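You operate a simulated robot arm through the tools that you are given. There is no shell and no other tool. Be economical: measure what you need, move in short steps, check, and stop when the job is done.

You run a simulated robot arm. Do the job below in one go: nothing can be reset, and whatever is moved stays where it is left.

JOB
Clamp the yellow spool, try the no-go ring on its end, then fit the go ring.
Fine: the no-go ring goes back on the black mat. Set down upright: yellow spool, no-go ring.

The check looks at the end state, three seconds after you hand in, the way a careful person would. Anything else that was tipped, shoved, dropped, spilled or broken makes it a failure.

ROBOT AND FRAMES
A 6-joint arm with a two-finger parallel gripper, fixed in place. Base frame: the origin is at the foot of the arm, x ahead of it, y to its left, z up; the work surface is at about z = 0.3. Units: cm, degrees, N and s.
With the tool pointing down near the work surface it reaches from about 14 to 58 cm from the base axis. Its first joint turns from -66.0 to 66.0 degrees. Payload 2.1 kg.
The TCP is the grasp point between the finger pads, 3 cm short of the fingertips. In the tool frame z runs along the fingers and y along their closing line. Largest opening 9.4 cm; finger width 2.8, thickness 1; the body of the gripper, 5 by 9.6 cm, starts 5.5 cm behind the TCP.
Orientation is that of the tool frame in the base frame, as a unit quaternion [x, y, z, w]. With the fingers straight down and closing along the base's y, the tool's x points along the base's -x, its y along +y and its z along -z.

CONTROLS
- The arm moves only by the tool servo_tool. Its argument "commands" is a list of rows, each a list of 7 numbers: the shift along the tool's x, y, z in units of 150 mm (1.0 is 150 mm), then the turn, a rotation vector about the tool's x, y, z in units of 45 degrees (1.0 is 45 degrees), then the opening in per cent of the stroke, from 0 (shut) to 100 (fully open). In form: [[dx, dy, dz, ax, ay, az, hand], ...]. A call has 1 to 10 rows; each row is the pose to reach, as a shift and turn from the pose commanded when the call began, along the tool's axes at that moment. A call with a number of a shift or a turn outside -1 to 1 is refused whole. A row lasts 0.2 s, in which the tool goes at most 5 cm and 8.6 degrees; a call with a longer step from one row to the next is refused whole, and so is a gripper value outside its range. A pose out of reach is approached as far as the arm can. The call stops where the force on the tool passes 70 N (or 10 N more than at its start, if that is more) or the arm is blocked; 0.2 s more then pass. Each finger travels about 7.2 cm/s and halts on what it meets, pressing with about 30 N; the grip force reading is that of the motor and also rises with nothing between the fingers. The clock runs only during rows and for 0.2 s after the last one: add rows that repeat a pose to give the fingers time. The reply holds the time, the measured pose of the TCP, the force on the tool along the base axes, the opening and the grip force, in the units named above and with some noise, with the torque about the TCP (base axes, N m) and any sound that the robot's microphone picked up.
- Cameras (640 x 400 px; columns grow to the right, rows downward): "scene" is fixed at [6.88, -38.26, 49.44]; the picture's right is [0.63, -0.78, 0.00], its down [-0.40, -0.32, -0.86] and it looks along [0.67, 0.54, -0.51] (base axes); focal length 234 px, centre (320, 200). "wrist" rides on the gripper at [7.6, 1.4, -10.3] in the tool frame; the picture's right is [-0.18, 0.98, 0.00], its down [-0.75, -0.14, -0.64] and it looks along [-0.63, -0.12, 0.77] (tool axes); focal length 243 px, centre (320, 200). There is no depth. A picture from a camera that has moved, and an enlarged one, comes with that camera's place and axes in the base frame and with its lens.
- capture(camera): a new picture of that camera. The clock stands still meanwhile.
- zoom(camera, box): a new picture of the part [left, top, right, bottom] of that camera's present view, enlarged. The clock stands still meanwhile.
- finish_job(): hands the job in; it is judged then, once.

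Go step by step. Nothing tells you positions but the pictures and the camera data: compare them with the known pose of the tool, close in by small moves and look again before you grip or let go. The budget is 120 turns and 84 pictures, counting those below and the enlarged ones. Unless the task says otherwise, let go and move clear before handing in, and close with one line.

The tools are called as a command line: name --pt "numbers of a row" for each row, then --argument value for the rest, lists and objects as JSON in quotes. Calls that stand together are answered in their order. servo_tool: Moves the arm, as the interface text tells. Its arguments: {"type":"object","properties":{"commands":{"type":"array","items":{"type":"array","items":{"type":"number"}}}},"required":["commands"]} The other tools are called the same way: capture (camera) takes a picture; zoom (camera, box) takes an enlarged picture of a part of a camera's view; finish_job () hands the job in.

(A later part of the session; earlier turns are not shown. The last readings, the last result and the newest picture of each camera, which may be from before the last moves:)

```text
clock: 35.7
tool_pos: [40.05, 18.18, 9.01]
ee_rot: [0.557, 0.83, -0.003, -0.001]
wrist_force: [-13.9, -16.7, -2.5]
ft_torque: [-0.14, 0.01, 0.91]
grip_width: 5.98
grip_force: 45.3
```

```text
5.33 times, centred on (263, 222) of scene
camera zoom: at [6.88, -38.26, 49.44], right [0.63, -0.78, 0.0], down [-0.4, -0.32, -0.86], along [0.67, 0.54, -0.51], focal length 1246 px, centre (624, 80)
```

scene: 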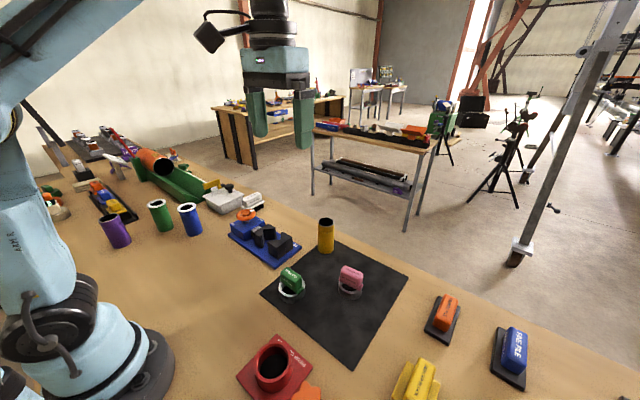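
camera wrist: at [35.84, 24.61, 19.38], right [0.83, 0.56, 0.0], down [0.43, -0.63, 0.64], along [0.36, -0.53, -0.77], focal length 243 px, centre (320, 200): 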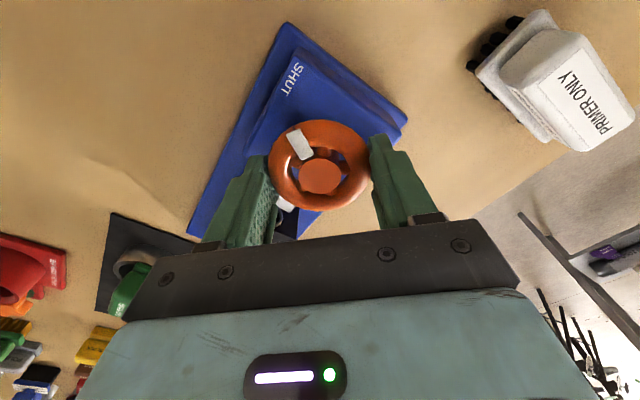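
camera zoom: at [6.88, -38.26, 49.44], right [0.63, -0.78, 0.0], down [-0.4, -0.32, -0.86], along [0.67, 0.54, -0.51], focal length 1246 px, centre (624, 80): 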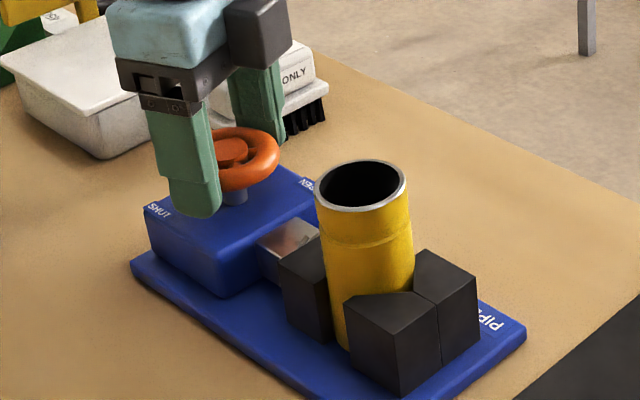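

The torque jumped to 0.9 N m, so the wheel is at its SHUT stop. I'll release and rise.

servo_tool --pt "0 0 0 0 0 -0.06 40" --pt "0 0 0 0 0 -0.06 70" --pt "0 0 0 0 0 -0.06 90" --pt "0 0 0 0 0 -0.06 100" --pt "0 0 -0.1 0 0 -0.06 100" --pt "0 0 -0.35 0 0 -0.06 100" --pt "0 0 -0.65 0 0 -0.06 100" --pt "0 0 -0.9 0 0 -0.06 100" --pt "0 0 -0.9 0 0 -0.06 100"

capture --camera "wrist"

zoom --camera "scene" --box '[215, 185, 311, 260]'

```text
clock: 37.7
tool_pos: [39.92, 18.18, 22.59]
ee_rot: [0.537, 0.844, -0.001, -0.001]
wrist_force: [0.1, -0.6, -0.7]
ft_torque: [0.01, 0.0, 0.0]
grip_width: 9.39
grip_force: 0.1
```

```text
45 pictures are left
camera wrist: at [38.16, 25.64, 32.91], right [0.97, 0.25, 0.0], down [0.19, -0.74, 0.64], along [0.16, -0.62, -0.77], focal length 243 px, centre (320, 200)
```

wrist: 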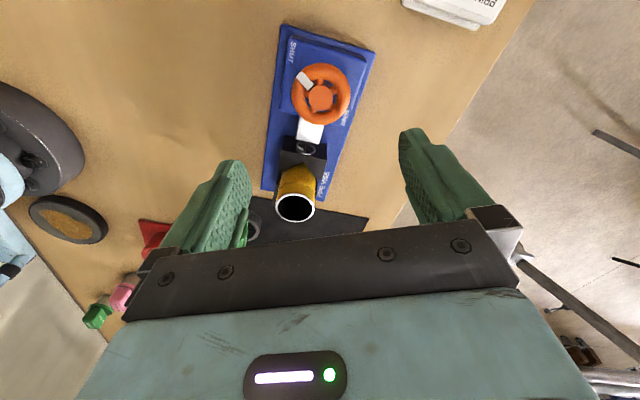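

```text
5.33 times, centred on (263, 222) of scene
camera zoom: at [6.88, -38.26, 49.44], right [0.63, -0.78, 0.0], down [-0.4, -0.32, -0.86], along [0.67, 0.54, -0.51], focal length 1246 px, centre (624, 80)
```

zoom: 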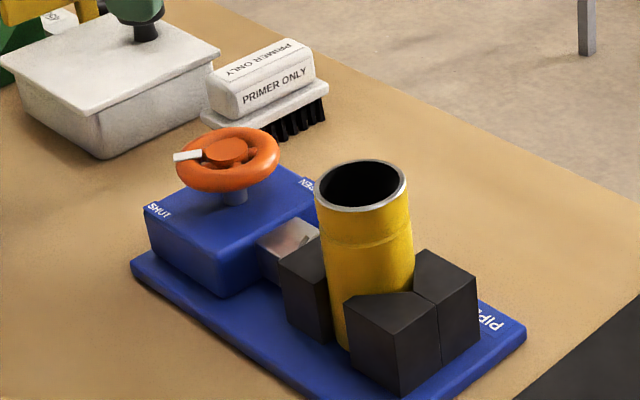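

The spool is clamped and steady. The no-go ring is near (42, -20) with its handle long axis along y, so I'll turn the gripper to close along x and go there.

servo_tool --pt "0 0 -0.05 0 0 0.18 100" --pt "0 0 -0.1 0 0 0.36 100" --pt "0 0 -0.15 0 0 0.556 100"

servo_tool --pt "-0.25 0 0 0 0 0 100" --pt "-0.5 0 0 0 0 0 100" --pt "-0.75 0 0 0 0 0 100" --pt "-1 0 0 0 0 0 100"

servo_tool --pt "-0.25 0.03 0 0 0 0 100" --pt "-0.5 0.06 0 0 0 0 100" --pt "-0.75 0.1 0 0 0 0 100" --pt "-1 0.13 0 0 0 0 100" --pt "-1 0.13 0 0 0 0 100"

capture --camera "wrist"

```text
refused: row 3 steps farther than a row can; nothing moved
```

```text
clock: 38.7
tool_pos: [46.4, 4.63, 22.63]
ee_rot: [0.537, 0.843, -0.001, 0.0]
wrist_force: [0.7, 0.2, 0.8]
ft_torque: [0.05, -0.01, 0.0]
grip_width: 9.42
grip_force: 0.0
```

```text
clock: 39.9
tool_pos: [54.56, -8.24, 22.7]
ee_rot: [0.537, 0.844, -0.001, 0.0]
wrist_force: [-0.2, 0.3, -0.5]
ft_torque: [0.03, 0.0, 0.0]
grip_width: 9.41
grip_force: 0.1
```

```text
43 pictures are left
camera wrist: at [52.72, -0.73, 32.84], right [0.97, 0.25, 0.0], down [0.19, -0.74, 0.64], along [0.16, -0.62, -0.77], focal length 243 px, centre (320, 200)
```

wrist: 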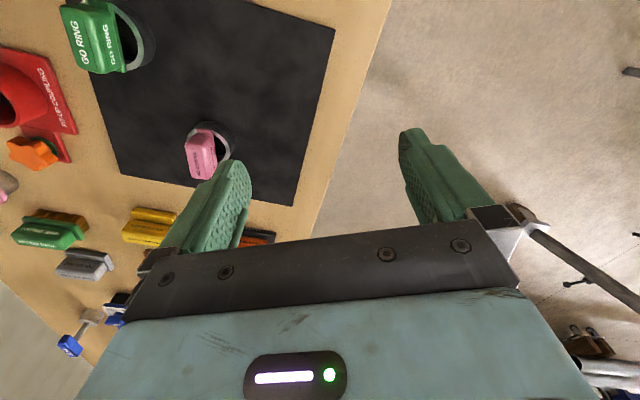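

The first call was refused, so the moves that followed went diagonally, but nothing was touched. I'll rotate now, then move to the ring.

servo_tool --pt "0 0 0 0 0 0.185 100" --pt "0 0 0 0 0 0.37 100" --pt "0 0 0 0 0 0.555 100" --pt "0 0 0 0 0 0.555 100"

```text
clock: 40.9
tool_pos: [54.54, -8.1, 22.6]
ee_rot: [0.707, 0.707, -0.002, -0.001]
wrist_force: [-0.5, -0.2, 0.4]
ft_torque: [0.02, -0.02, 0.01]
grip_width: 9.41
grip_force: 0.1
```

servo_tool --pt "-0.2 -0.208 0 0 0 0 100" --pt "-0.4 -0.416 0 0 0 0 100" --pt "-0.6 -0.624 0 0 0 0 100" --pt "-0.793 -0.833 0 0 0 0 100" --pt "-0.793 -0.833 0 0 0 0 100"

capture --camera "wrist"

zoom --camera "scene" --box '[310, 230, 410, 310]'

```text
clock: 42.1
tool_pos: [41.93, -19.99, 22.72]
ee_rot: [0.707, 0.708, -0.002, 0.0]
wrist_force: [0.6, -0.7, -0.2]
ft_torque: [-0.02, -0.02, -0.01]
grip_width: 9.39
grip_force: 0.0
```

```text
42 pictures are left
camera wrist: at [43.44, -12.42, 32.96], right [0.98, -0.18, 0.0], down [-0.14, -0.75, 0.64], along [-0.12, -0.63, -0.77], focal length 243 px, centre (320, 200)
```

wrist: 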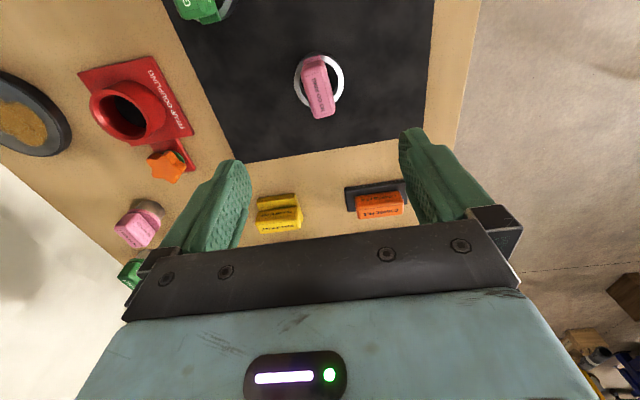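

```text
5.00 times, centred on (360, 270) of scene
camera zoom: at [6.88, -38.26, 49.44], right [0.63, -0.78, 0.0], down [-0.4, -0.32, -0.86], along [0.67, 0.54, -0.51], focal length 1168 px, centre (120, -150)
```

zoom: 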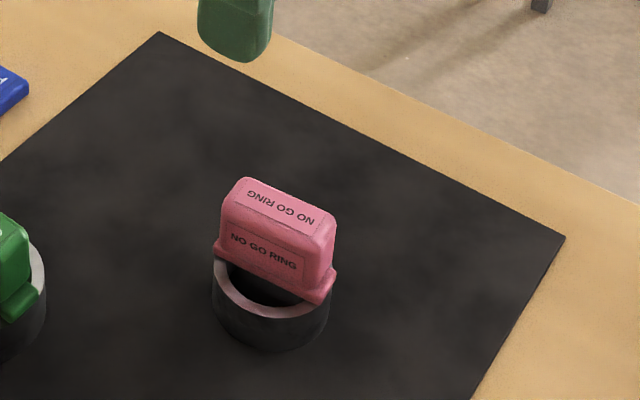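

zoom --camera "wrist" --box '[260, 30, 380, 140]'

```text
3.64 times, centred on (320, 85) of wrist
camera zoom: at [43.44, -12.42, 32.96], right [0.98, -0.18, 0.0], down [-0.14, -0.75, 0.64], along [-0.12, -0.63, -0.77], focal length 882 px, centre (320, 618)
```

zoom: 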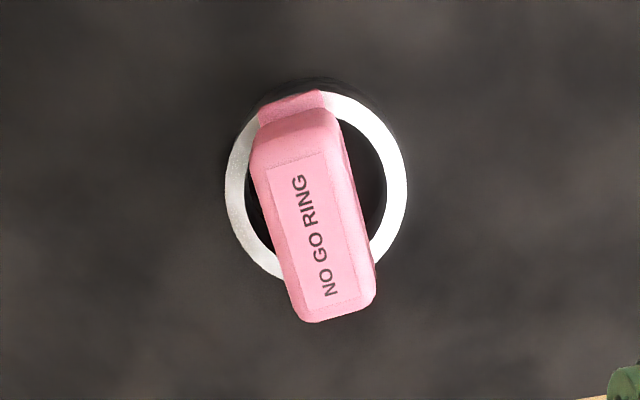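

The no-go ring is at about (41.88, -19.73) with its handle along y, its top near 6.8 and a width of about 2.4. I'll descend in two stages.

servo_tool --pt "0.008 -0.003 0.25 0 0 0 100" --pt "0.017 -0.006 0.5 0 0 0 100" --pt "0.017 -0.006 0.7 0 0 0 100" --pt "0.017 -0.006 0.7 0 0 0 100"

capture --camera "wrist"

zoom --camera "scene" --box '[300, 200, 420, 310]'

```text
clock: 43.1
tool_pos: [42.07, -19.9, 12.07]
ee_rot: [0.707, 0.707, -0.002, 0.0]
wrist_force: [-0.1, 0.2, 0.1]
ft_torque: [-0.02, 0.03, 0.03]
grip_width: 9.39
grip_force: 0.2
```

```text
39 pictures are left
camera wrist: at [43.57, -12.31, 22.36], right [0.98, -0.18, 0.0], down [-0.14, -0.75, 0.64], along [-0.12, -0.63, -0.77], focal length 243 px, centre (320, 200)
```

wrist: 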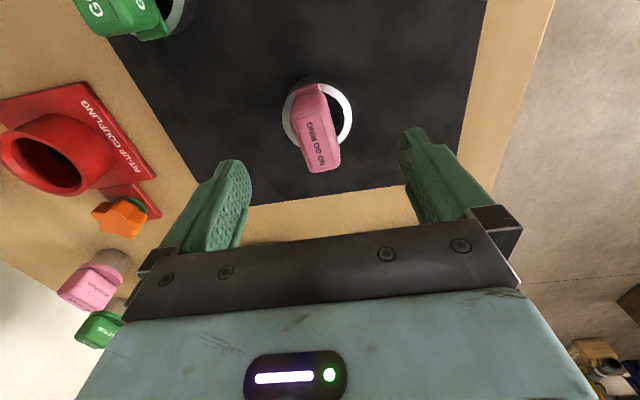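

```text
3.64 times, centred on (360, 255) of scene
camera zoom: at [6.88, -38.26, 49.44], right [0.63, -0.78, 0.0], down [-0.4, -0.32, -0.86], along [0.67, 0.54, -0.51], focal length 849 px, centre (174, 0)
```

zoom: 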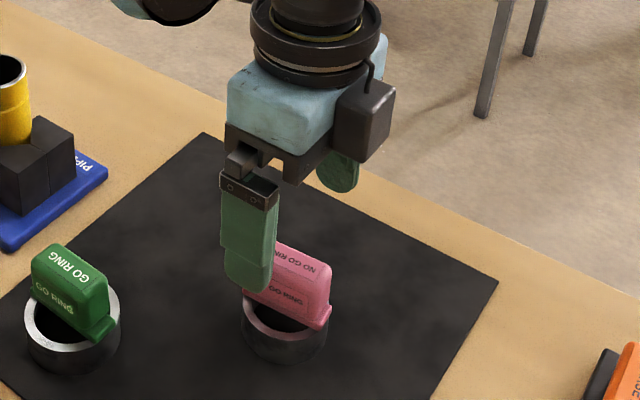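

servo_tool --pt "0.017 -0.01 0.15 0 0 0 100" --pt "0.017 -0.01 0.28 0 0 0 100" --pt "0.017 -0.01 0.38 0 0 0 100" --pt "0.017 -0.01 0.38 0 0 0 100"

capture --camera "wrist"

zoom --camera "scene" --box '[300, 220, 410, 310]'

```text
clock: 44.1
tool_pos: [41.71, -19.6, 6.24]
ee_rot: [0.707, 0.708, -0.001, -0.001]
wrist_force: [0.7, -0.4, -0.2]
ft_torque: [0.01, -0.03, 0.02]
grip_width: 9.41
grip_force: 0.0
```

```text
37 pictures are left
camera wrist: at [43.37, -12.03, 16.55], right [0.98, -0.18, 0.0], down [-0.14, -0.75, 0.64], along [-0.12, -0.63, -0.77], focal length 243 px, centre (320, 200)
```

wrist: 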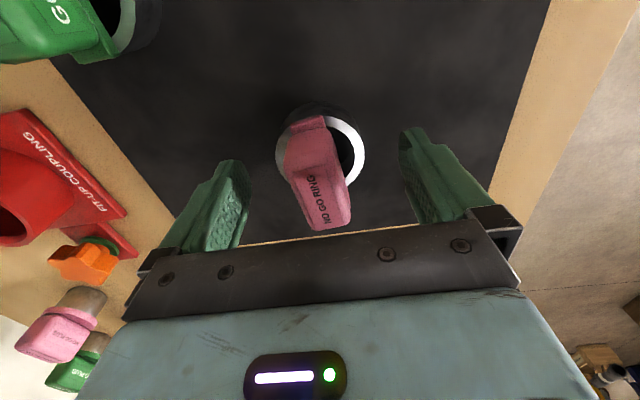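

```text
4.44 times, centred on (355, 265) of scene
camera zoom: at [6.88, -38.26, 49.44], right [0.63, -0.78, 0.0], down [-0.4, -0.32, -0.86], along [0.67, 0.54, -0.51], focal length 1038 px, centre (164, -89)
```

zoom: 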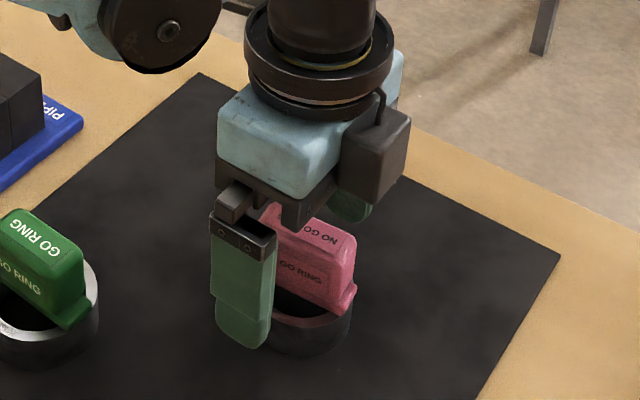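

The fingers straddle the handle, so I'll close.

servo_tool --pt "-0.01 0.008 0 0 0 0 80" --pt "-0.01 0.008 0 0 0 0 60" --pt "-0.01 0.008 0 0 0 0 40" --pt "-0.01 0.008 0 0 0 0 20" --pt "-0.01 0.008 0 0 0 0 8" --pt "-0.01 0.008 0 0 0 0 8"

servo_tool --pt "0 0 -0.1 0 0 0 8" --pt "0 0 -0.3 0 0 0 8" --pt "0 0 -0.6 0 0 0 8" --pt "0 0 -0.9 0 0 0 8" --pt "0 0 -0.9 0 0 0 8"

capture --camera "wrist"

zoom --camera "scene" --box '[280, 140, 400, 260]'

```text
clock: 45.5
tool_pos: [42.03, -19.81, 6.31]
ee_rot: [0.706, 0.708, -0.002, 0.0]
wrist_force: [-0.4, -0.1, -0.5]
ft_torque: [-0.03, 0.01, 0.01]
grip_width: 3.02
grip_force: 30.0
```

```text
clock: 46.7
tool_pos: [41.81, -19.37, 19.96]
ee_rot: [0.706, 0.708, -0.001, 0.0]
wrist_force: [0.0, 0.0, -2.0]
ft_torque: [-0.03, 0.0, 0.0]
grip_width: 3.0
grip_force: 29.6
```

```text
35 pictures are left
camera wrist: at [43.42, -11.83, 30.19], right [0.98, -0.18, 0.0], down [-0.14, -0.75, 0.64], along [-0.12, -0.63, -0.77], focal length 243 px, centre (320, 200)
```

wrist: 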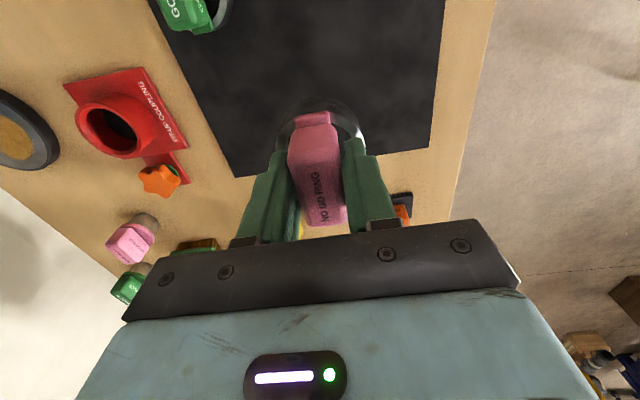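

```text
3.33 times, centred on (340, 200) of scene
camera zoom: at [6.88, -38.26, 49.43], right [0.63, -0.78, 0.0], down [-0.4, -0.32, -0.86], along [0.67, 0.54, -0.51], focal length 778 px, centre (253, 200)
```

zoom: 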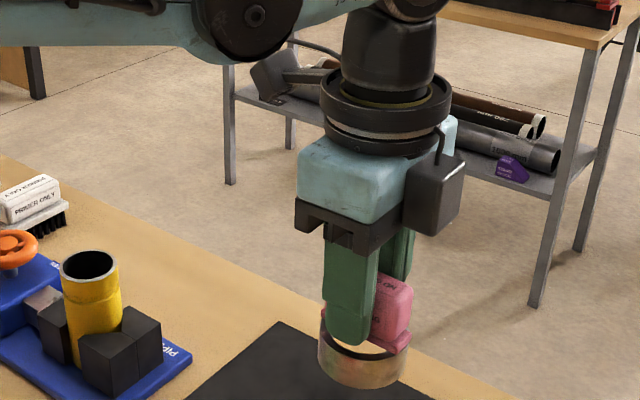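

I have the no-go ring at a width of 3.0. I'll check how it sits relative to the TCP.

zoom --camera "wrist" --box '[240, 80, 400, 240]'

```text
2.50 times, centred on (320, 160) of wrist
camera zoom: at [43.42, -11.83, 30.19], right [0.98, -0.18, 0.0], down [-0.14, -0.75, 0.64], along [-0.12, -0.63, -0.77], focal length 606 px, centre (320, 300)
```

zoom: 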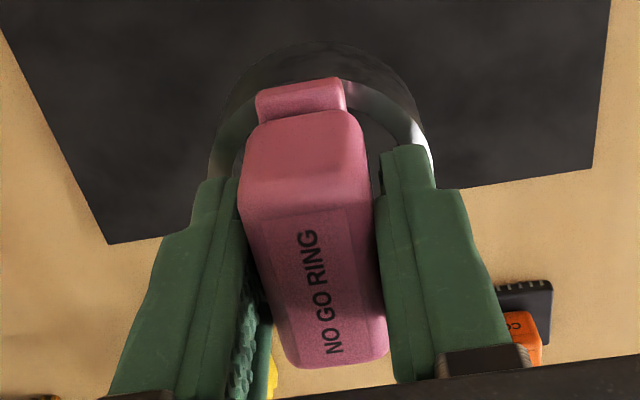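

The ring is centred on the TCP within about 0.2. I'll carry it over the clamped spool, whose rim should be near (40.1, 6.2).

servo_tool --pt "0.25 -0.03 0 0 0 0 8" --pt "0.5 -0.06 0 0 0 0 8" --pt "0.75 -0.09 0 0 0 0 8" --pt "1 -0.117 0 0 0 0 8"

servo_tool --pt "0.25 0 0 0 0 0 8" --pt "0.5 0 0 0 0 0 8" --pt "0.71 0 0 0 0 0 8" --pt "0.71 0 0 0 0 0 8" --pt "0.71 0 0 0 0 0 8"

zoom --camera "wrist" --box '[220, 20, 420, 220]'

zoom --camera "scene" --box '[220, 150, 340, 260]'

```text
clock: 47.7
tool_pos: [40.25, -4.63, 19.92]
ee_rot: [0.707, 0.708, -0.002, -0.001]
wrist_force: [0.3, 0.4, -1.8]
ft_torque: [0.01, 0.02, 0.02]
grip_width: 3.0
grip_force: 29.9
```

```text
clock: 48.9
tool_pos: [40.24, 5.9, 19.88]
ee_rot: [0.706, 0.708, -0.001, 0.0]
wrist_force: [0.1, -1.0, -1.5]
ft_torque: [-0.03, 0.02, 0.0]
grip_width: 3.0
grip_force: 29.9
```

```text
2.00 times, centred on (320, 120) of wrist
camera zoom: at [41.7, 13.46, 30.1], right [0.98, -0.18, 0.0], down [-0.14, -0.75, 0.64], along [-0.12, -0.63, -0.77], focal length 485 px, centre (320, 360)
```

zoom: 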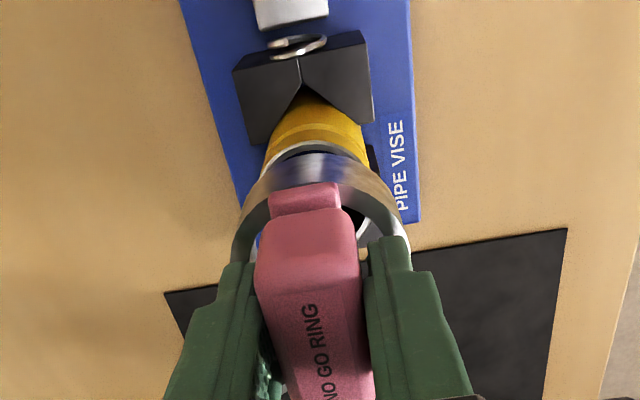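

```text
3.64 times, centred on (280, 205) of scene
camera zoom: at [6.88, -38.26, 49.43], right [0.63, -0.78, 0.0], down [-0.4, -0.32, -0.86], along [0.67, 0.54, -0.51], focal length 849 px, centre (466, 182)
```

zoom: 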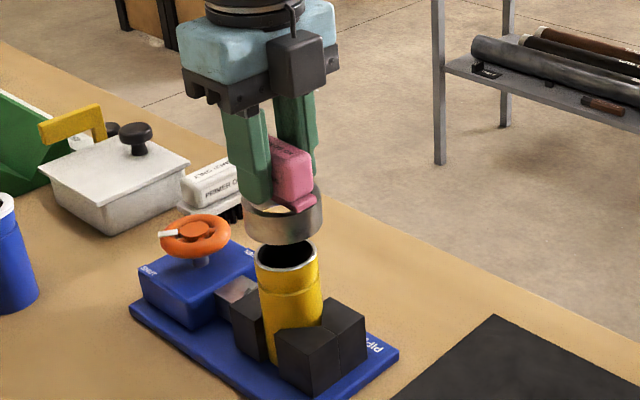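

The spool rim sits about (+0.2, +0.1) from the ring. I'll correct that and descend to just above it.

servo_tool --pt "0.008 0.013 0.08 0 0 0 8" --pt "0.008 0.013 0.16 0 0 0 8" --pt "0.008 0.013 0.17 0 0 0 8"

zoom --camera "scene" --box '[240, 175, 310, 245]'

zoom --camera "wrist" --box '[240, 50, 400, 210]'

```text
clock: 49.7
tool_pos: [40.41, 6.05, 17.29]
ee_rot: [0.706, 0.708, -0.001, 0.0]
wrist_force: [0.1, -0.3, -2.3]
ft_torque: [0.0, -0.02, -0.02]
grip_width: 3.02
grip_force: 29.8
```

```text
5.71 times, centred on (275, 210) of scene
camera zoom: at [6.88, -38.26, 49.43], right [0.63, -0.78, 0.0], down [-0.4, -0.32, -0.86], along [0.67, 0.54, -0.51], focal length 1334 px, centre (577, 143)
```

zoom: 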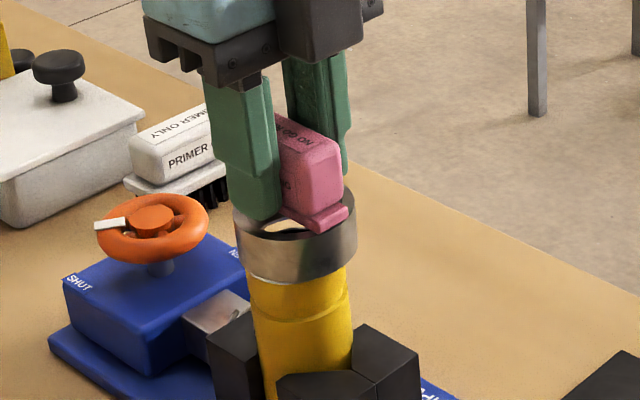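

```text
2.50 times, centred on (320, 130) of wrist
camera zoom: at [41.93, 13.67, 27.6], right [0.98, -0.18, 0.0], down [-0.14, -0.75, 0.64], along [-0.12, -0.63, -0.77], focal length 606 px, centre (320, 375)
```

zoom: 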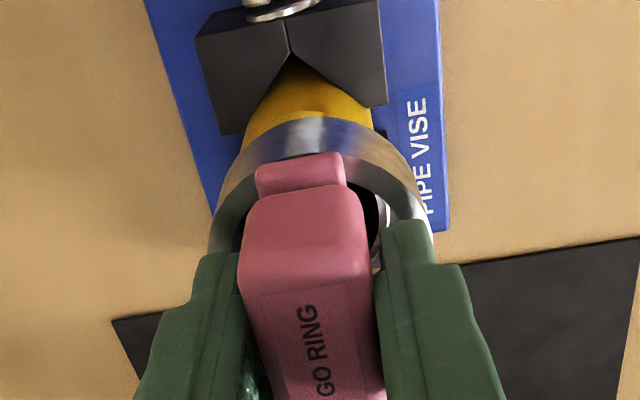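

The alignment looks good in both views. I'll lower in very small steps until the ring touches the spool end.

servo_tool --pt "0 -0.006 0.01 0 0 0 8" --pt "0 -0.006 0.018 0 0 0 8" --pt "0 -0.006 0.026 0 0 0 8" --pt "0 -0.006 0.034 0 0 0 8"

servo_tool --pt "0 0 0.006 0 0 0 8" --pt "0 0 0.012 0 0 0 8" --pt "0 0 0.018 0 0 0 8"

```text
clock: 50.7
tool_pos: [40.34, 6.18, 16.92]
ee_rot: [0.707, 0.708, 0.0, 0.0]
wrist_force: [8.1, 4.1, 24.0]
ft_torque: [-0.12, 0.09, -0.01]
grip_width: 3.04
grip_force: 30.3
```

```text
clock: 51.5
tool_pos: [40.36, 6.18, 16.52]
ee_rot: [0.706, 0.708, -0.001, -0.001]
wrist_force: [5.3, 5.2, 45.4]
ft_torque: [0.08, 0.75, -0.09]
grip_width: 2.98
grip_force: 29.7
```

There's contact with 24–45 N pushing up, so the ring rests on the end and does not pass. I'll check its position.

zoom --camera "scene" --box '[240, 175, 310, 245]'

zoom --camera "wrist" --box '[240, 50, 400, 210]'

```text
5.71 times, centred on (275, 210) of scene
camera zoom: at [6.86, -38.26, 49.44], right [0.63, -0.78, 0.0], down [-0.4, -0.32, -0.86], along [0.67, 0.54, -0.51], focal length 1334 px, centre (577, 143)
```

zoom: 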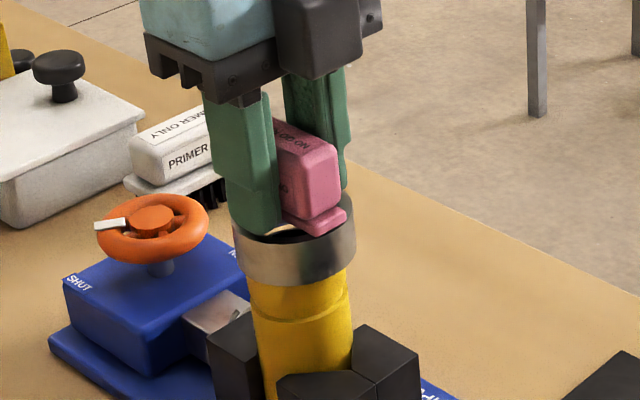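

```text
2.50 times, centred on (320, 130) of wrist
camera zoom: at [41.84, 13.73, 26.85], right [0.98, -0.18, 0.0], down [-0.14, -0.75, 0.64], along [-0.12, -0.63, -0.77], focal length 606 px, centre (320, 375)
```

zoom: 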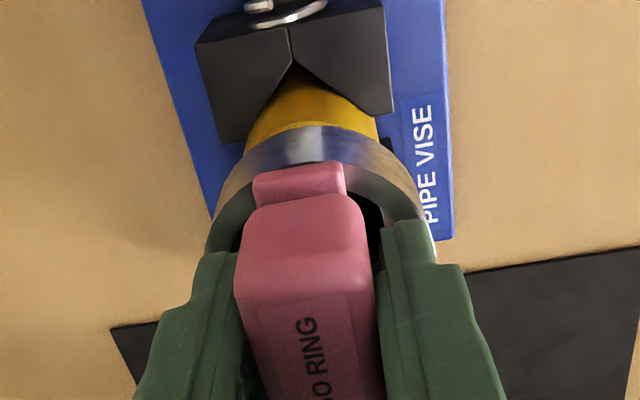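

The ring sits on the rim slightly off-centre in y. I'll lift a little, shift by -0.2 in y and try once more to make the test fair.

servo_tool --pt "0 0 -0.03 0 0 0 8" --pt "0 0 -0.06 0 0 0 8" --pt "-0.014 -0.003 -0.06 0 0 0 8" --pt "-0.014 -0.003 -0.06 0 0 0 8"

servo_tool --pt "0 0 0.02 0 0 0 8" --pt "0 0 0.03 0 0 0 8" --pt "0 0 0.036 0 0 0 8" --pt "0 0 0.042 0 0 0 8"

zoom --camera "scene" --box '[240, 175, 310, 245]'

```text
clock: 52.5
tool_pos: [40.35, 5.73, 17.31]
ee_rot: [0.706, 0.708, -0.001, 0.0]
wrist_force: [-0.1, 0.4, -0.7]
ft_torque: [-0.01, -0.02, 0.0]
grip_width: 2.99
grip_force: 30.5
```

```text
clock: 53.5
tool_pos: [40.24, 5.85, 16.74]
ee_rot: [0.707, 0.707, 0.0, 0.0]
wrist_force: [0.3, -0.5, -1.6]
ft_torque: [0.03, -0.01, 0.0]
grip_width: 2.98
grip_force: 29.9
```

```text
5.71 times, centred on (275, 210) of scene
camera zoom: at [6.88, -38.26, 49.43], right [0.63, -0.78, 0.0], down [-0.4, -0.32, -0.86], along [0.67, 0.54, -0.51], focal length 1334 px, centre (577, 143)
```

zoom: 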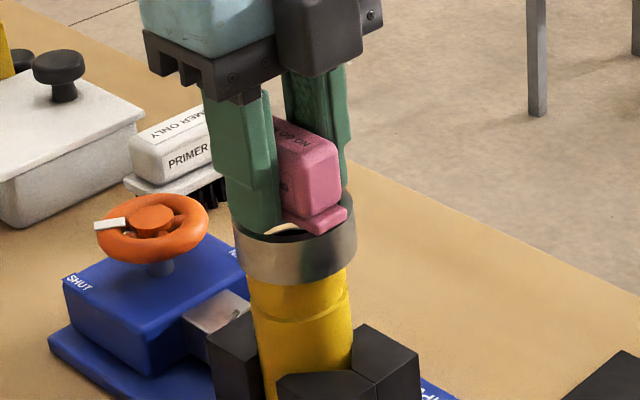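

servo_tool --pt "0 0 0.006 0 0 0 8" --pt "0 0 0.012 0 0 0 8" --pt "0 0 0.016 0 0 0 8" --pt "0 0 0.02 0 0 0 8"

zoom --camera "scene" --box '[240, 175, 310, 245]'

```text
clock: 54.5
tool_pos: [40.24, 5.92, 16.51]
ee_rot: [0.707, 0.708, 0.0, 0.0]
wrist_force: [2.4, -1.1, 27.6]
ft_torque: [0.49, 0.25, -0.02]
grip_width: 3.01
grip_force: 30.6
```

```text
5.71 times, centred on (275, 210) of scene
camera zoom: at [6.87, -38.26, 49.44], right [0.63, -0.78, 0.0], down [-0.4, -0.32, -0.86], along [0.67, 0.54, -0.51], focal length 1334 px, centre (577, 143)
```

zoom: 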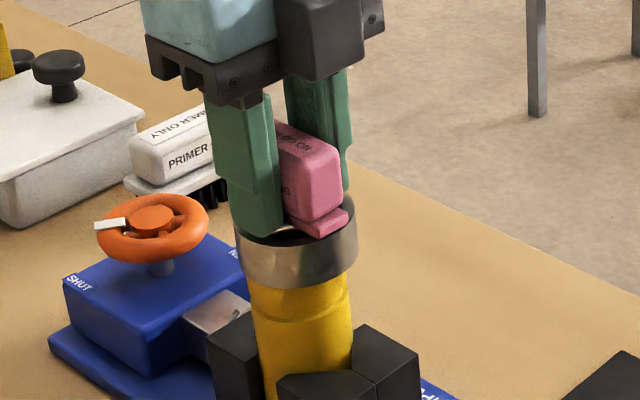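

The no-go ring is seated squarely on the end under 28 N and doesn't go on, so the test is done. I'll take it back to the mat.

servo_tool --pt "0 0 -0.1 0 0 0 8" --pt "0 0 -0.25 0 0 0 8" --pt "-0.2 0.03 -0.25 0 0 0 8" --pt "-0.45 0.06 -0.25 0 0 0 8" --pt "-0.7 0.09 -0.25 0 0 0 8" --pt "-0.95 0.11 -0.25 0 0 0 8"

servo_tool --pt "-0.25 0 0.15 0 0 0 8" --pt "-0.5 0 0.35 0 0 0 8" --pt "-0.75 0 0.5 0 0 0 8" --pt "-0.76 0 0.7 0 0 0 8" --pt "-0.76 0 0.7 0 0 0 8"

zoom --camera "scene" --box '[290, 200, 420, 310]'

zoom --camera "wrist" --box '[220, 50, 420, 250]'

```text
clock: 55.9
tool_pos: [41.71, -8.33, 20.28]
ee_rot: [0.706, 0.708, -0.001, -0.001]
wrist_force: [-0.4, -0.4, -2.0]
ft_torque: [0.0, 0.0, -0.03]
grip_width: 3.0
grip_force: 30.0
```

```text
clock: 57.1
tool_pos: [41.93, -19.81, 9.72]
ee_rot: [0.707, 0.707, -0.001, 0.0]
wrist_force: [-0.6, -0.1, -1.6]
ft_torque: [-0.02, -0.02, 0.01]
grip_width: 3.01
grip_force: 29.8
```

```text
3.64 times, centred on (355, 255) of scene
camera zoom: at [6.88, -38.26, 49.43], right [0.63, -0.78, 0.0], down [-0.4, -0.32, -0.86], along [0.67, 0.54, -0.51], focal length 849 px, centre (193, 0)
```

zoom: 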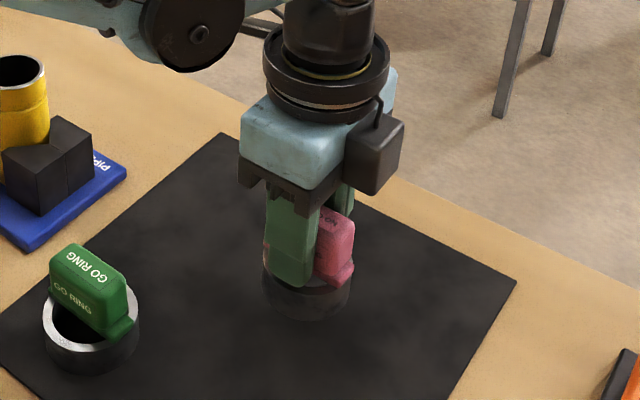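

```text
2.00 times, centred on (320, 150) of wrist
camera zoom: at [43.47, -12.13, 19.94], right [0.98, -0.18, 0.0], down [-0.14, -0.75, 0.64], along [-0.12, -0.63, -0.77], focal length 485 px, centre (320, 300)
```

zoom: 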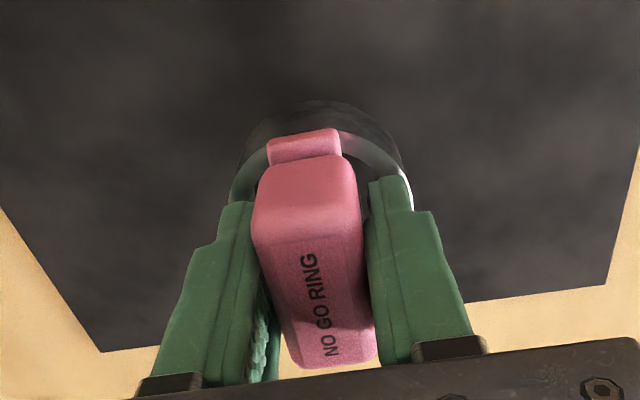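

servo_tool --pt "0 0 0.1 0 0 0 8" --pt "0 0 0.18 0 0 0 8" --pt "0 0 0.22 0 0 0 8" --pt "0 0 0.228 0 0 0 8" --pt "0 0 0.234 0 0 0 8"

servo_tool --pt "0 0 0.006 0 0 0 8" --pt "0 0 0.012 0 0 0 8"

```text
clock: 58.3
tool_pos: [41.97, -19.72, 6.21]
ee_rot: [0.706, 0.708, 0.0, 0.0]
wrist_force: [-0.6, 0.1, -1.7]
ft_torque: [0.0, -0.04, -0.01]
grip_width: 2.99
grip_force: 29.8
```

```text
clock: 58.9
tool_pos: [42.02, -19.75, 6.21]
ee_rot: [0.706, 0.708, -0.001, 0.0]
wrist_force: [0.6, 0.5, -1.6]
ft_torque: [0.0, 0.02, 0.04]
grip_width: 3.0
grip_force: 29.8
```

servo_tool --pt "0 0 0.006 0 0 0 8" --pt "0 0 0.012 0 0 0 8" --pt "0 0 0.018 0 0 0 8"

zoom --camera "scene" --box '[320, 220, 390, 290]'

```text
clock: 59.7
tool_pos: [41.91, -19.68, 5.9]
ee_rot: [0.707, 0.707, -0.001, 0.0]
wrist_force: [0.9, -0.2, -1.2]
ft_torque: [0.01, 0.01, 0.01]
grip_width: 3.0
grip_force: 30.0
```

```text
5.71 times, centred on (355, 255) of scene
camera zoom: at [6.88, -38.26, 49.43], right [0.63, -0.78, 0.0], down [-0.4, -0.32, -0.86], along [0.67, 0.54, -0.51], focal length 1334 px, centre (120, -114)
```

zoom: 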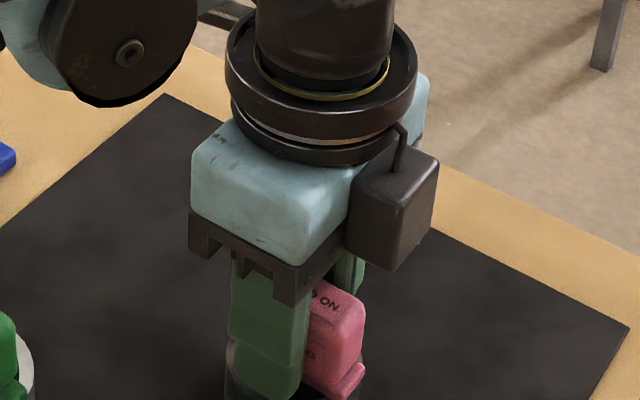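

servo_tool --pt "0 0 0.008 0 0 0 8" --pt "0 0 0.016 0 0 0 8"

servo_tool --pt "0 0 0.007 0 0 0 8" --pt "0 0 0.014 0 0 0 8"

```text
clock: 60.3
tool_pos: [41.95, -19.67, 5.65]
ee_rot: [0.707, 0.708, 0.0, 0.0]
wrist_force: [-6.7, 4.5, 38.6]
ft_torque: [-0.28, -0.27, -0.06]
grip_width: 2.99
grip_force: 30.1
```

```text
clock: 60.8
tool_pos: [41.88, -19.7, 5.69]
ee_rot: [0.706, 0.708, -0.001, 0.0]
wrist_force: [-0.7, -0.1, 10.8]
ft_torque: [0.1, -0.22, 0.07]
grip_width: 3.0
grip_force: 30.0
stopped in row 2: the force on the tool passed its limit at 74 N (the readings are from after the stop); the commanded pose is now the measured one
```

It's on the mat. I'll open and rise.

servo_tool --pt "0 0 0 0 0 0 30" --pt "0 0 0 0 0 0 55" --pt "0 0 0 0 0 0 80" --pt "0 0 0 0 0 0 100" --pt "0 0 -0.1 0 0 0 100" --pt "0 0 -0.3 0 0 0 100" --pt "0 0 -0.6 0 0 0 100" --pt "0 0 -0.9 0 0 0 100" --pt "0 0 -0.9 0 0 0 100"

zoom --camera "scene" --box '[250, 220, 410, 330]'

```text
clock: 62.8
tool_pos: [41.76, -19.63, 19.11]
ee_rot: [0.707, 0.707, -0.001, -0.001]
wrist_force: [-0.3, 0.3, 0.1]
ft_torque: [0.0, 0.02, 0.01]
grip_width: 9.41
grip_force: 0.1
```

```text
3.64 times, centred on (330, 275) of scene
camera zoom: at [6.88, -38.26, 49.44], right [0.63, -0.78, 0.0], down [-0.4, -0.32, -0.86], along [0.67, 0.54, -0.51], focal length 849 px, centre (284, -73)
```

zoom: 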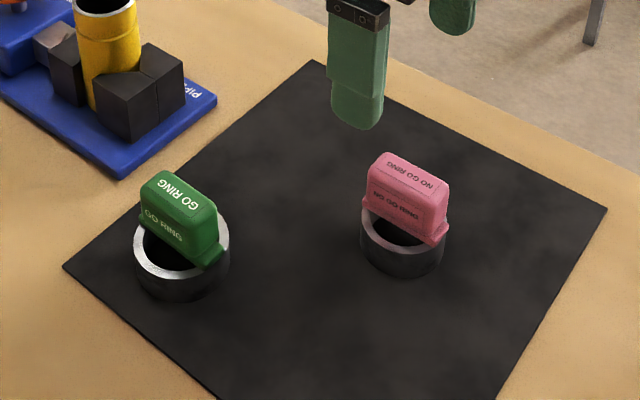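

The no-go ring is upright on the mat. I'll go to the go ring next.

servo_tool --pt "0.22 -0.2 0 0 0 0 100" --pt "0.44 -0.41 0 0 0 0 100" --pt "0.67 -0.627 0 0 0 0 100" --pt "0.67 -0.627 0 0 0 0 100"

zoom --camera "wrist" --box '[220, 20, 420, 200]'

```text
clock: 63.8
tool_pos: [32.6, -9.51, 19.16]
ee_rot: [0.706, 0.708, -0.001, -0.001]
wrist_force: [0.4, -0.3, -0.8]
ft_torque: [0.02, 0.0, -0.01]
grip_width: 9.42
grip_force: 0.1
```

```text
2.22 times, centred on (320, 110) of wrist
camera zoom: at [34.19, -1.96, 29.42], right [0.98, -0.18, 0.0], down [-0.14, -0.75, 0.64], along [-0.12, -0.63, -0.77], focal length 539 px, centre (320, 400)
```

zoom: 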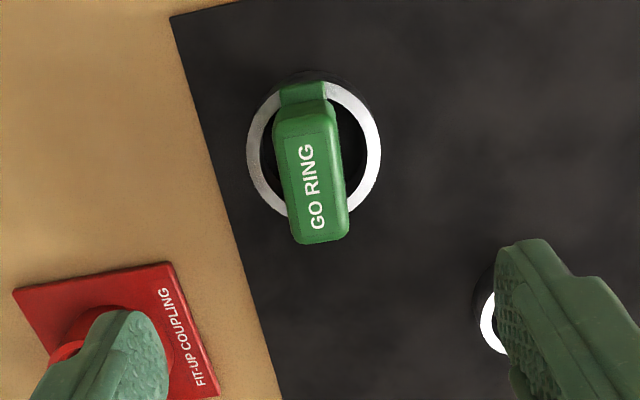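

The go ring is at about (32.5, -9.1). I'll descend around its handle.

servo_tool --pt "0.01 -0.005 0.25 0 0 0 100" --pt "0.027 -0.007 0.5 0 0 0 100" --pt "0.027 -0.007 0.65 0 0 0 100" --pt "0.027 -0.007 0.77 0 0 0 100" --pt "0.027 -0.007 0.85 0 0 0 100" --pt "0.027 -0.007 0.85 0 0 0 100"

zoom --camera "wrist" --box '[180, 60, 460, 260]'

zoom --camera "scene" --box '[240, 220, 350, 310]'

```text
clock: 65.2
tool_pos: [32.43, -9.21, 6.26]
ee_rot: [0.706, 0.708, -0.001, -0.001]
wrist_force: [-0.2, 0.7, 0.1]
ft_torque: [0.04, 0.02, -0.06]
grip_width: 9.37
grip_force: 0.1
```

```text
2.00 times, centred on (320, 160) of wrist
camera zoom: at [34.02, -1.76, 16.62], right [0.98, -0.18, 0.0], down [-0.14, -0.75, 0.64], along [-0.12, -0.63, -0.77], focal length 485 px, centre (320, 280)
```

zoom: 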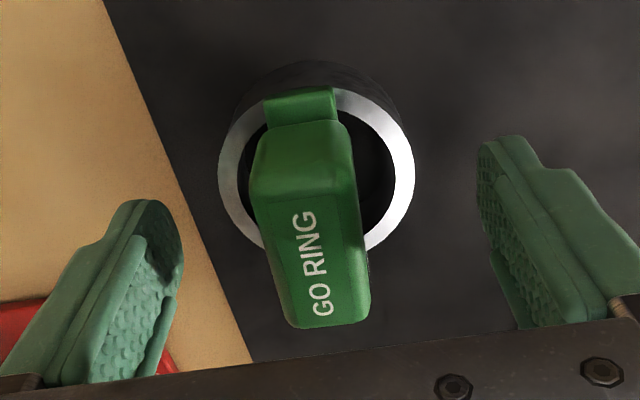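

```text
4.44 times, centred on (295, 265) of scene
camera zoom: at [6.88, -38.26, 49.44], right [0.63, -0.78, 0.0], down [-0.4, -0.32, -0.86], along [0.67, 0.54, -0.51], focal length 1038 px, centre (431, -89)
```

zoom: 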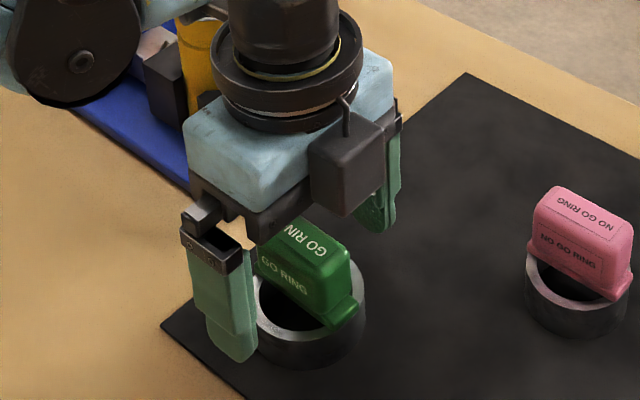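

servo_tool --pt "0 -0.006 0 0 0 0 80" --pt "0 -0.006 0 0 0 0 60" --pt "0 -0.006 0 0 0 0 40" --pt "0 -0.006 0 0 0 0 20" --pt "0 -0.006 0 0 0 0 8" --pt "0 -0.006 0 0 0 0 8"

servo_tool --pt "0 0 -0.1 0 0 0 8" --pt "0 0 -0.3 0 0 0 8" --pt "0 0 -0.6 0 0 0 8" --pt "0 0 -0.9 0 0 0 8" --pt "0 0 -0.9 0 0 0 8"

```text
clock: 66.6
tool_pos: [32.35, -9.31, 6.38]
ee_rot: [0.706, 0.708, 0.0, -0.001]
wrist_force: [-0.3, 0.8, -0.3]
ft_torque: [-0.04, 0.04, -0.01]
grip_width: 2.99
grip_force: 29.9
```

```text
clock: 67.8
tool_pos: [32.25, -9.3, 20.02]
ee_rot: [0.706, 0.708, -0.001, -0.001]
wrist_force: [-0.8, -0.8, -1.3]
ft_torque: [-0.01, 0.0, 0.02]
grip_width: 3.0
grip_force: 30.3
```

servo_tool --pt "0.25 0.13 0 0 0 0 8" --pt "0.5 0.27 0 0 0 0 8" --pt "0.75 0.4 0 0 0 0 8" --pt "0.95 0.53 0 0 0 0 8" --pt "0.95 0.53 0 0 0 0 8"

servo_tool --pt "0.067 0 0.05 0 0 0 8" --pt "0.067 0 0.1 0 0 0 8" --pt "0.067 0 0.1 0 0 0 8"

zoom --camera "scene" --box '[240, 175, 310, 245]'

zoom --camera "wrist" --box '[240, 50, 400, 210]'

```text
clock: 69.0
tool_pos: [40.29, 5.16, 19.93]
ee_rot: [0.706, 0.709, -0.001, -0.001]
wrist_force: [1.2, 0.4, -1.2]
ft_torque: [0.02, 0.0, -0.05]
grip_width: 3.0
grip_force: 29.5
```

```text
clock: 69.8
tool_pos: [40.21, 6.09, 18.48]
ee_rot: [0.706, 0.708, 0.0, -0.001]
wrist_force: [0.9, 0.8, -1.1]
ft_torque: [-0.04, 0.02, -0.05]
grip_width: 2.99
grip_force: 30.4
```

```text
5.71 times, centred on (275, 210) of scene
camera zoom: at [6.88, -38.26, 49.43], right [0.63, -0.78, 0.0], down [-0.4, -0.32, -0.86], along [0.67, 0.54, -0.51], focal length 1334 px, centre (577, 143)
```

zoom: 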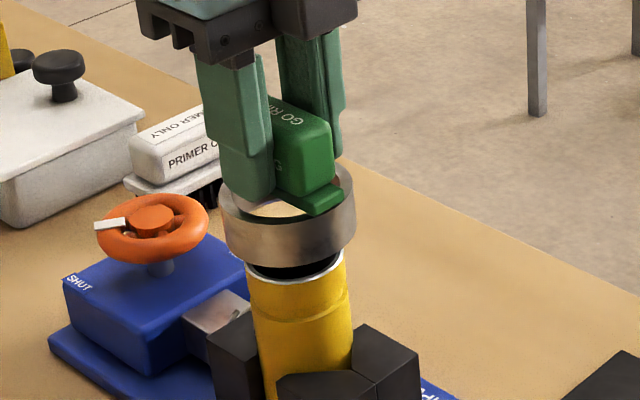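

```text
2.50 times, centred on (320, 130) of wrist
camera zoom: at [41.73, 13.67, 28.75], right [0.98, -0.18, 0.0], down [-0.14, -0.75, 0.64], along [-0.12, -0.63, -0.77], focal length 606 px, centre (320, 375)
```

zoom: 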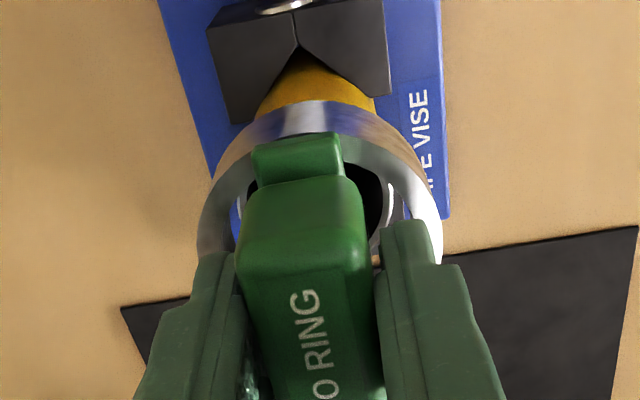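

zoom --camera "wrist" --box '[285, 85, 355, 165]'

zoom --camera "scene" --box '[260, 203, 305, 237]'

```text
5.00 times, centred on (320, 125) of wrist
camera zoom: at [41.73, 13.67, 28.75], right [0.98, -0.18, 0.0], down [-0.14, -0.75, 0.64], along [-0.12, -0.63, -0.77], focal length 1213 px, centre (320, 575)
```

zoom: 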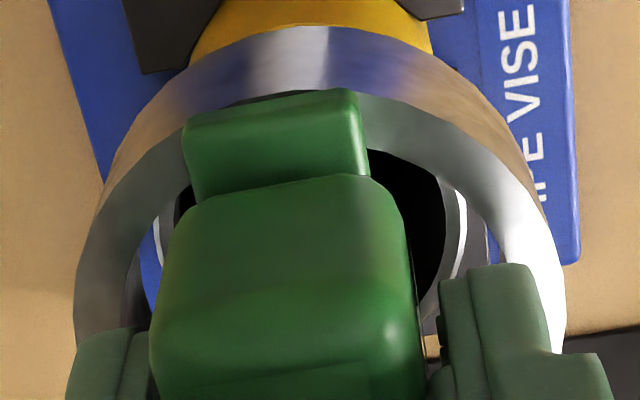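

```text
11.76 times, centred on (282, 220) of scene
camera zoom: at [6.88, -38.26, 49.43], right [0.63, -0.78, 0.0], down [-0.4, -0.32, -0.86], along [0.67, 0.54, -0.51], focal length 2748 px, centre (761, -35)
```

zoom: 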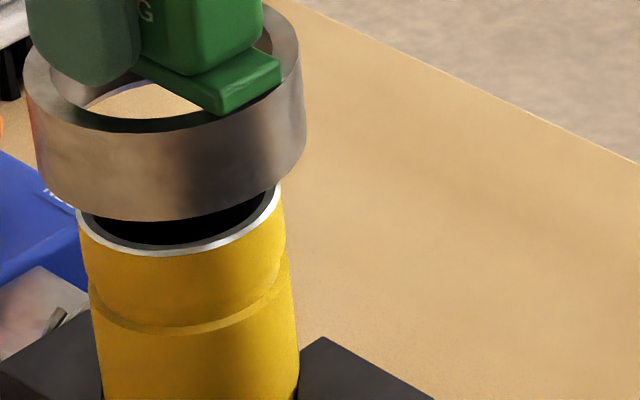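

In the wrist view the spool is about 0.15 to the left of the ring, and the scene view puts it slightly toward -y. I'll shift by (-0.2, -0.25), lower slightly and re-measure.

servo_tool --pt "-0.017 -0.013 0.03 0 0 0 8" --pt "-0.017 -0.013 0.045 0 0 0 8" --pt "-0.017 -0.013 0.045 0 0 0 8"

zoom --camera "wrist" --box '[285, 85, 355, 165]'

zoom --camera "scene" --box '[260, 203, 305, 237]'

```text
clock: 70.6
tool_pos: [40.02, 6.0, 17.73]
ee_rot: [0.707, 0.707, -0.001, -0.001]
wrist_force: [0.0, 0.0, -1.9]
ft_torque: [0.0, 0.0, 0.01]
grip_width: 3.01
grip_force: 30.1
```

```text
5.00 times, centred on (320, 125) of wrist
camera zoom: at [41.56, 13.41, 28.01], right [0.98, -0.18, 0.0], down [-0.14, -0.75, 0.64], along [-0.12, -0.63, -0.77], focal length 1213 px, centre (320, 575)
```

zoom: 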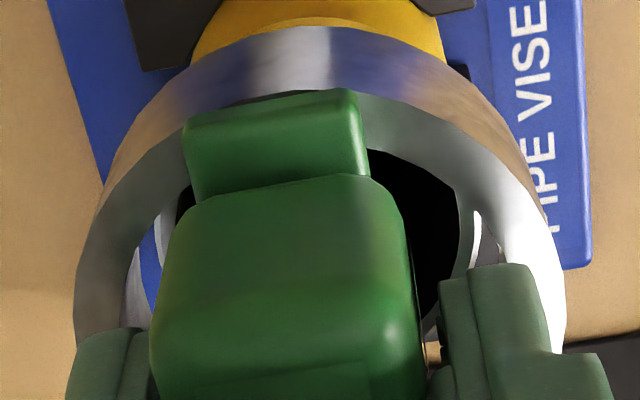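

```text
11.76 times, centred on (282, 220) of scene
camera zoom: at [6.88, -38.26, 49.43], right [0.63, -0.78, 0.0], down [-0.4, -0.32, -0.86], along [0.67, 0.54, -0.51], focal length 2748 px, centre (761, -35)
```

zoom: 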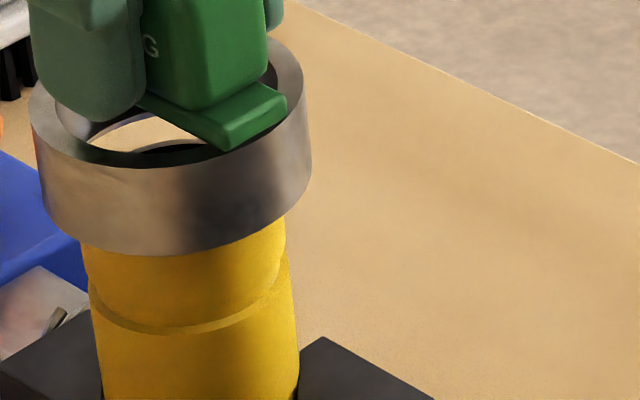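

The ring now looks centred in both views. I'll lower gently and watch for contact.

servo_tool --pt "0 0 0.015 0 0 0 8" --pt "0 0 0.03 0 0 0 8" --pt "0 0 0.045 0 0 0 8" --pt "0 0 0.06 0 0 0 8"

```text
clock: 71.6
tool_pos: [40.06, 5.91, 16.88]
ee_rot: [0.707, 0.707, -0.001, -0.001]
wrist_force: [0.6, 0.0, -1.1]
ft_torque: [0.0, 0.01, 0.01]
grip_width: 2.98
grip_force: 29.8
```

servo_tool --pt "0 0 0.008 0 0 0 8" --pt "0 0 0.016 0 0 0 8" --pt "0 0 0.024 0 0 0 8"

```text
clock: 72.4
tool_pos: [39.95, 5.77, 16.55]
ee_rot: [0.706, 0.708, 0.0, 0.0]
wrist_force: [-0.2, -0.5, -1.0]
ft_torque: [0.02, -0.01, 0.0]
grip_width: 2.99
grip_force: 29.9
```

It's already past the height where the no-go ring stopped, with no contact force, so I'll continue.

servo_tool --pt "0 0 0.012 0 0 0 8" --pt "0 0 0.024 0 0 0 8" --pt "0 0 0.036 0 0 0 8"

servo_tool --pt "0 0 0.012 0 0 0 8" --pt "0 0 0.024 0 0 0 8" --pt "0 0 0.036 0 0 0 8"

zoom --camera "scene" --box '[250, 190, 310, 240]'

```text
clock: 73.2
tool_pos: [39.96, 5.76, 15.77]
ee_rot: [0.707, 0.708, -0.001, 0.0]
wrist_force: [0.0, 1.0, -0.5]
ft_torque: [0.03, 0.02, 0.02]
grip_width: 3.01
grip_force: 29.7
```

```text
clock: 74.0
tool_pos: [39.93, 5.68, 15.35]
ee_rot: [0.707, 0.707, 0.0, -0.001]
wrist_force: [-0.7, 0.0, -2.4]
ft_torque: [0.02, 0.01, -0.04]
grip_width: 3.01
grip_force: 30.3
```

```text
8.00 times, centred on (280, 215) of scene
camera zoom: at [6.88, -38.26, 49.43], right [0.63, -0.78, 0.0], down [-0.4, -0.32, -0.86], along [0.67, 0.54, -0.51], focal length 1868 px, centre (640, 80)
```

zoom: 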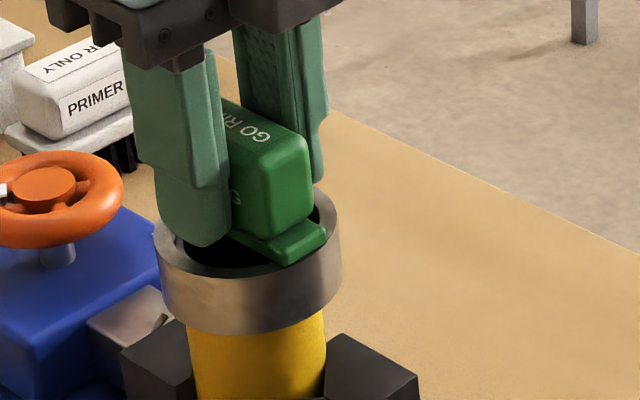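

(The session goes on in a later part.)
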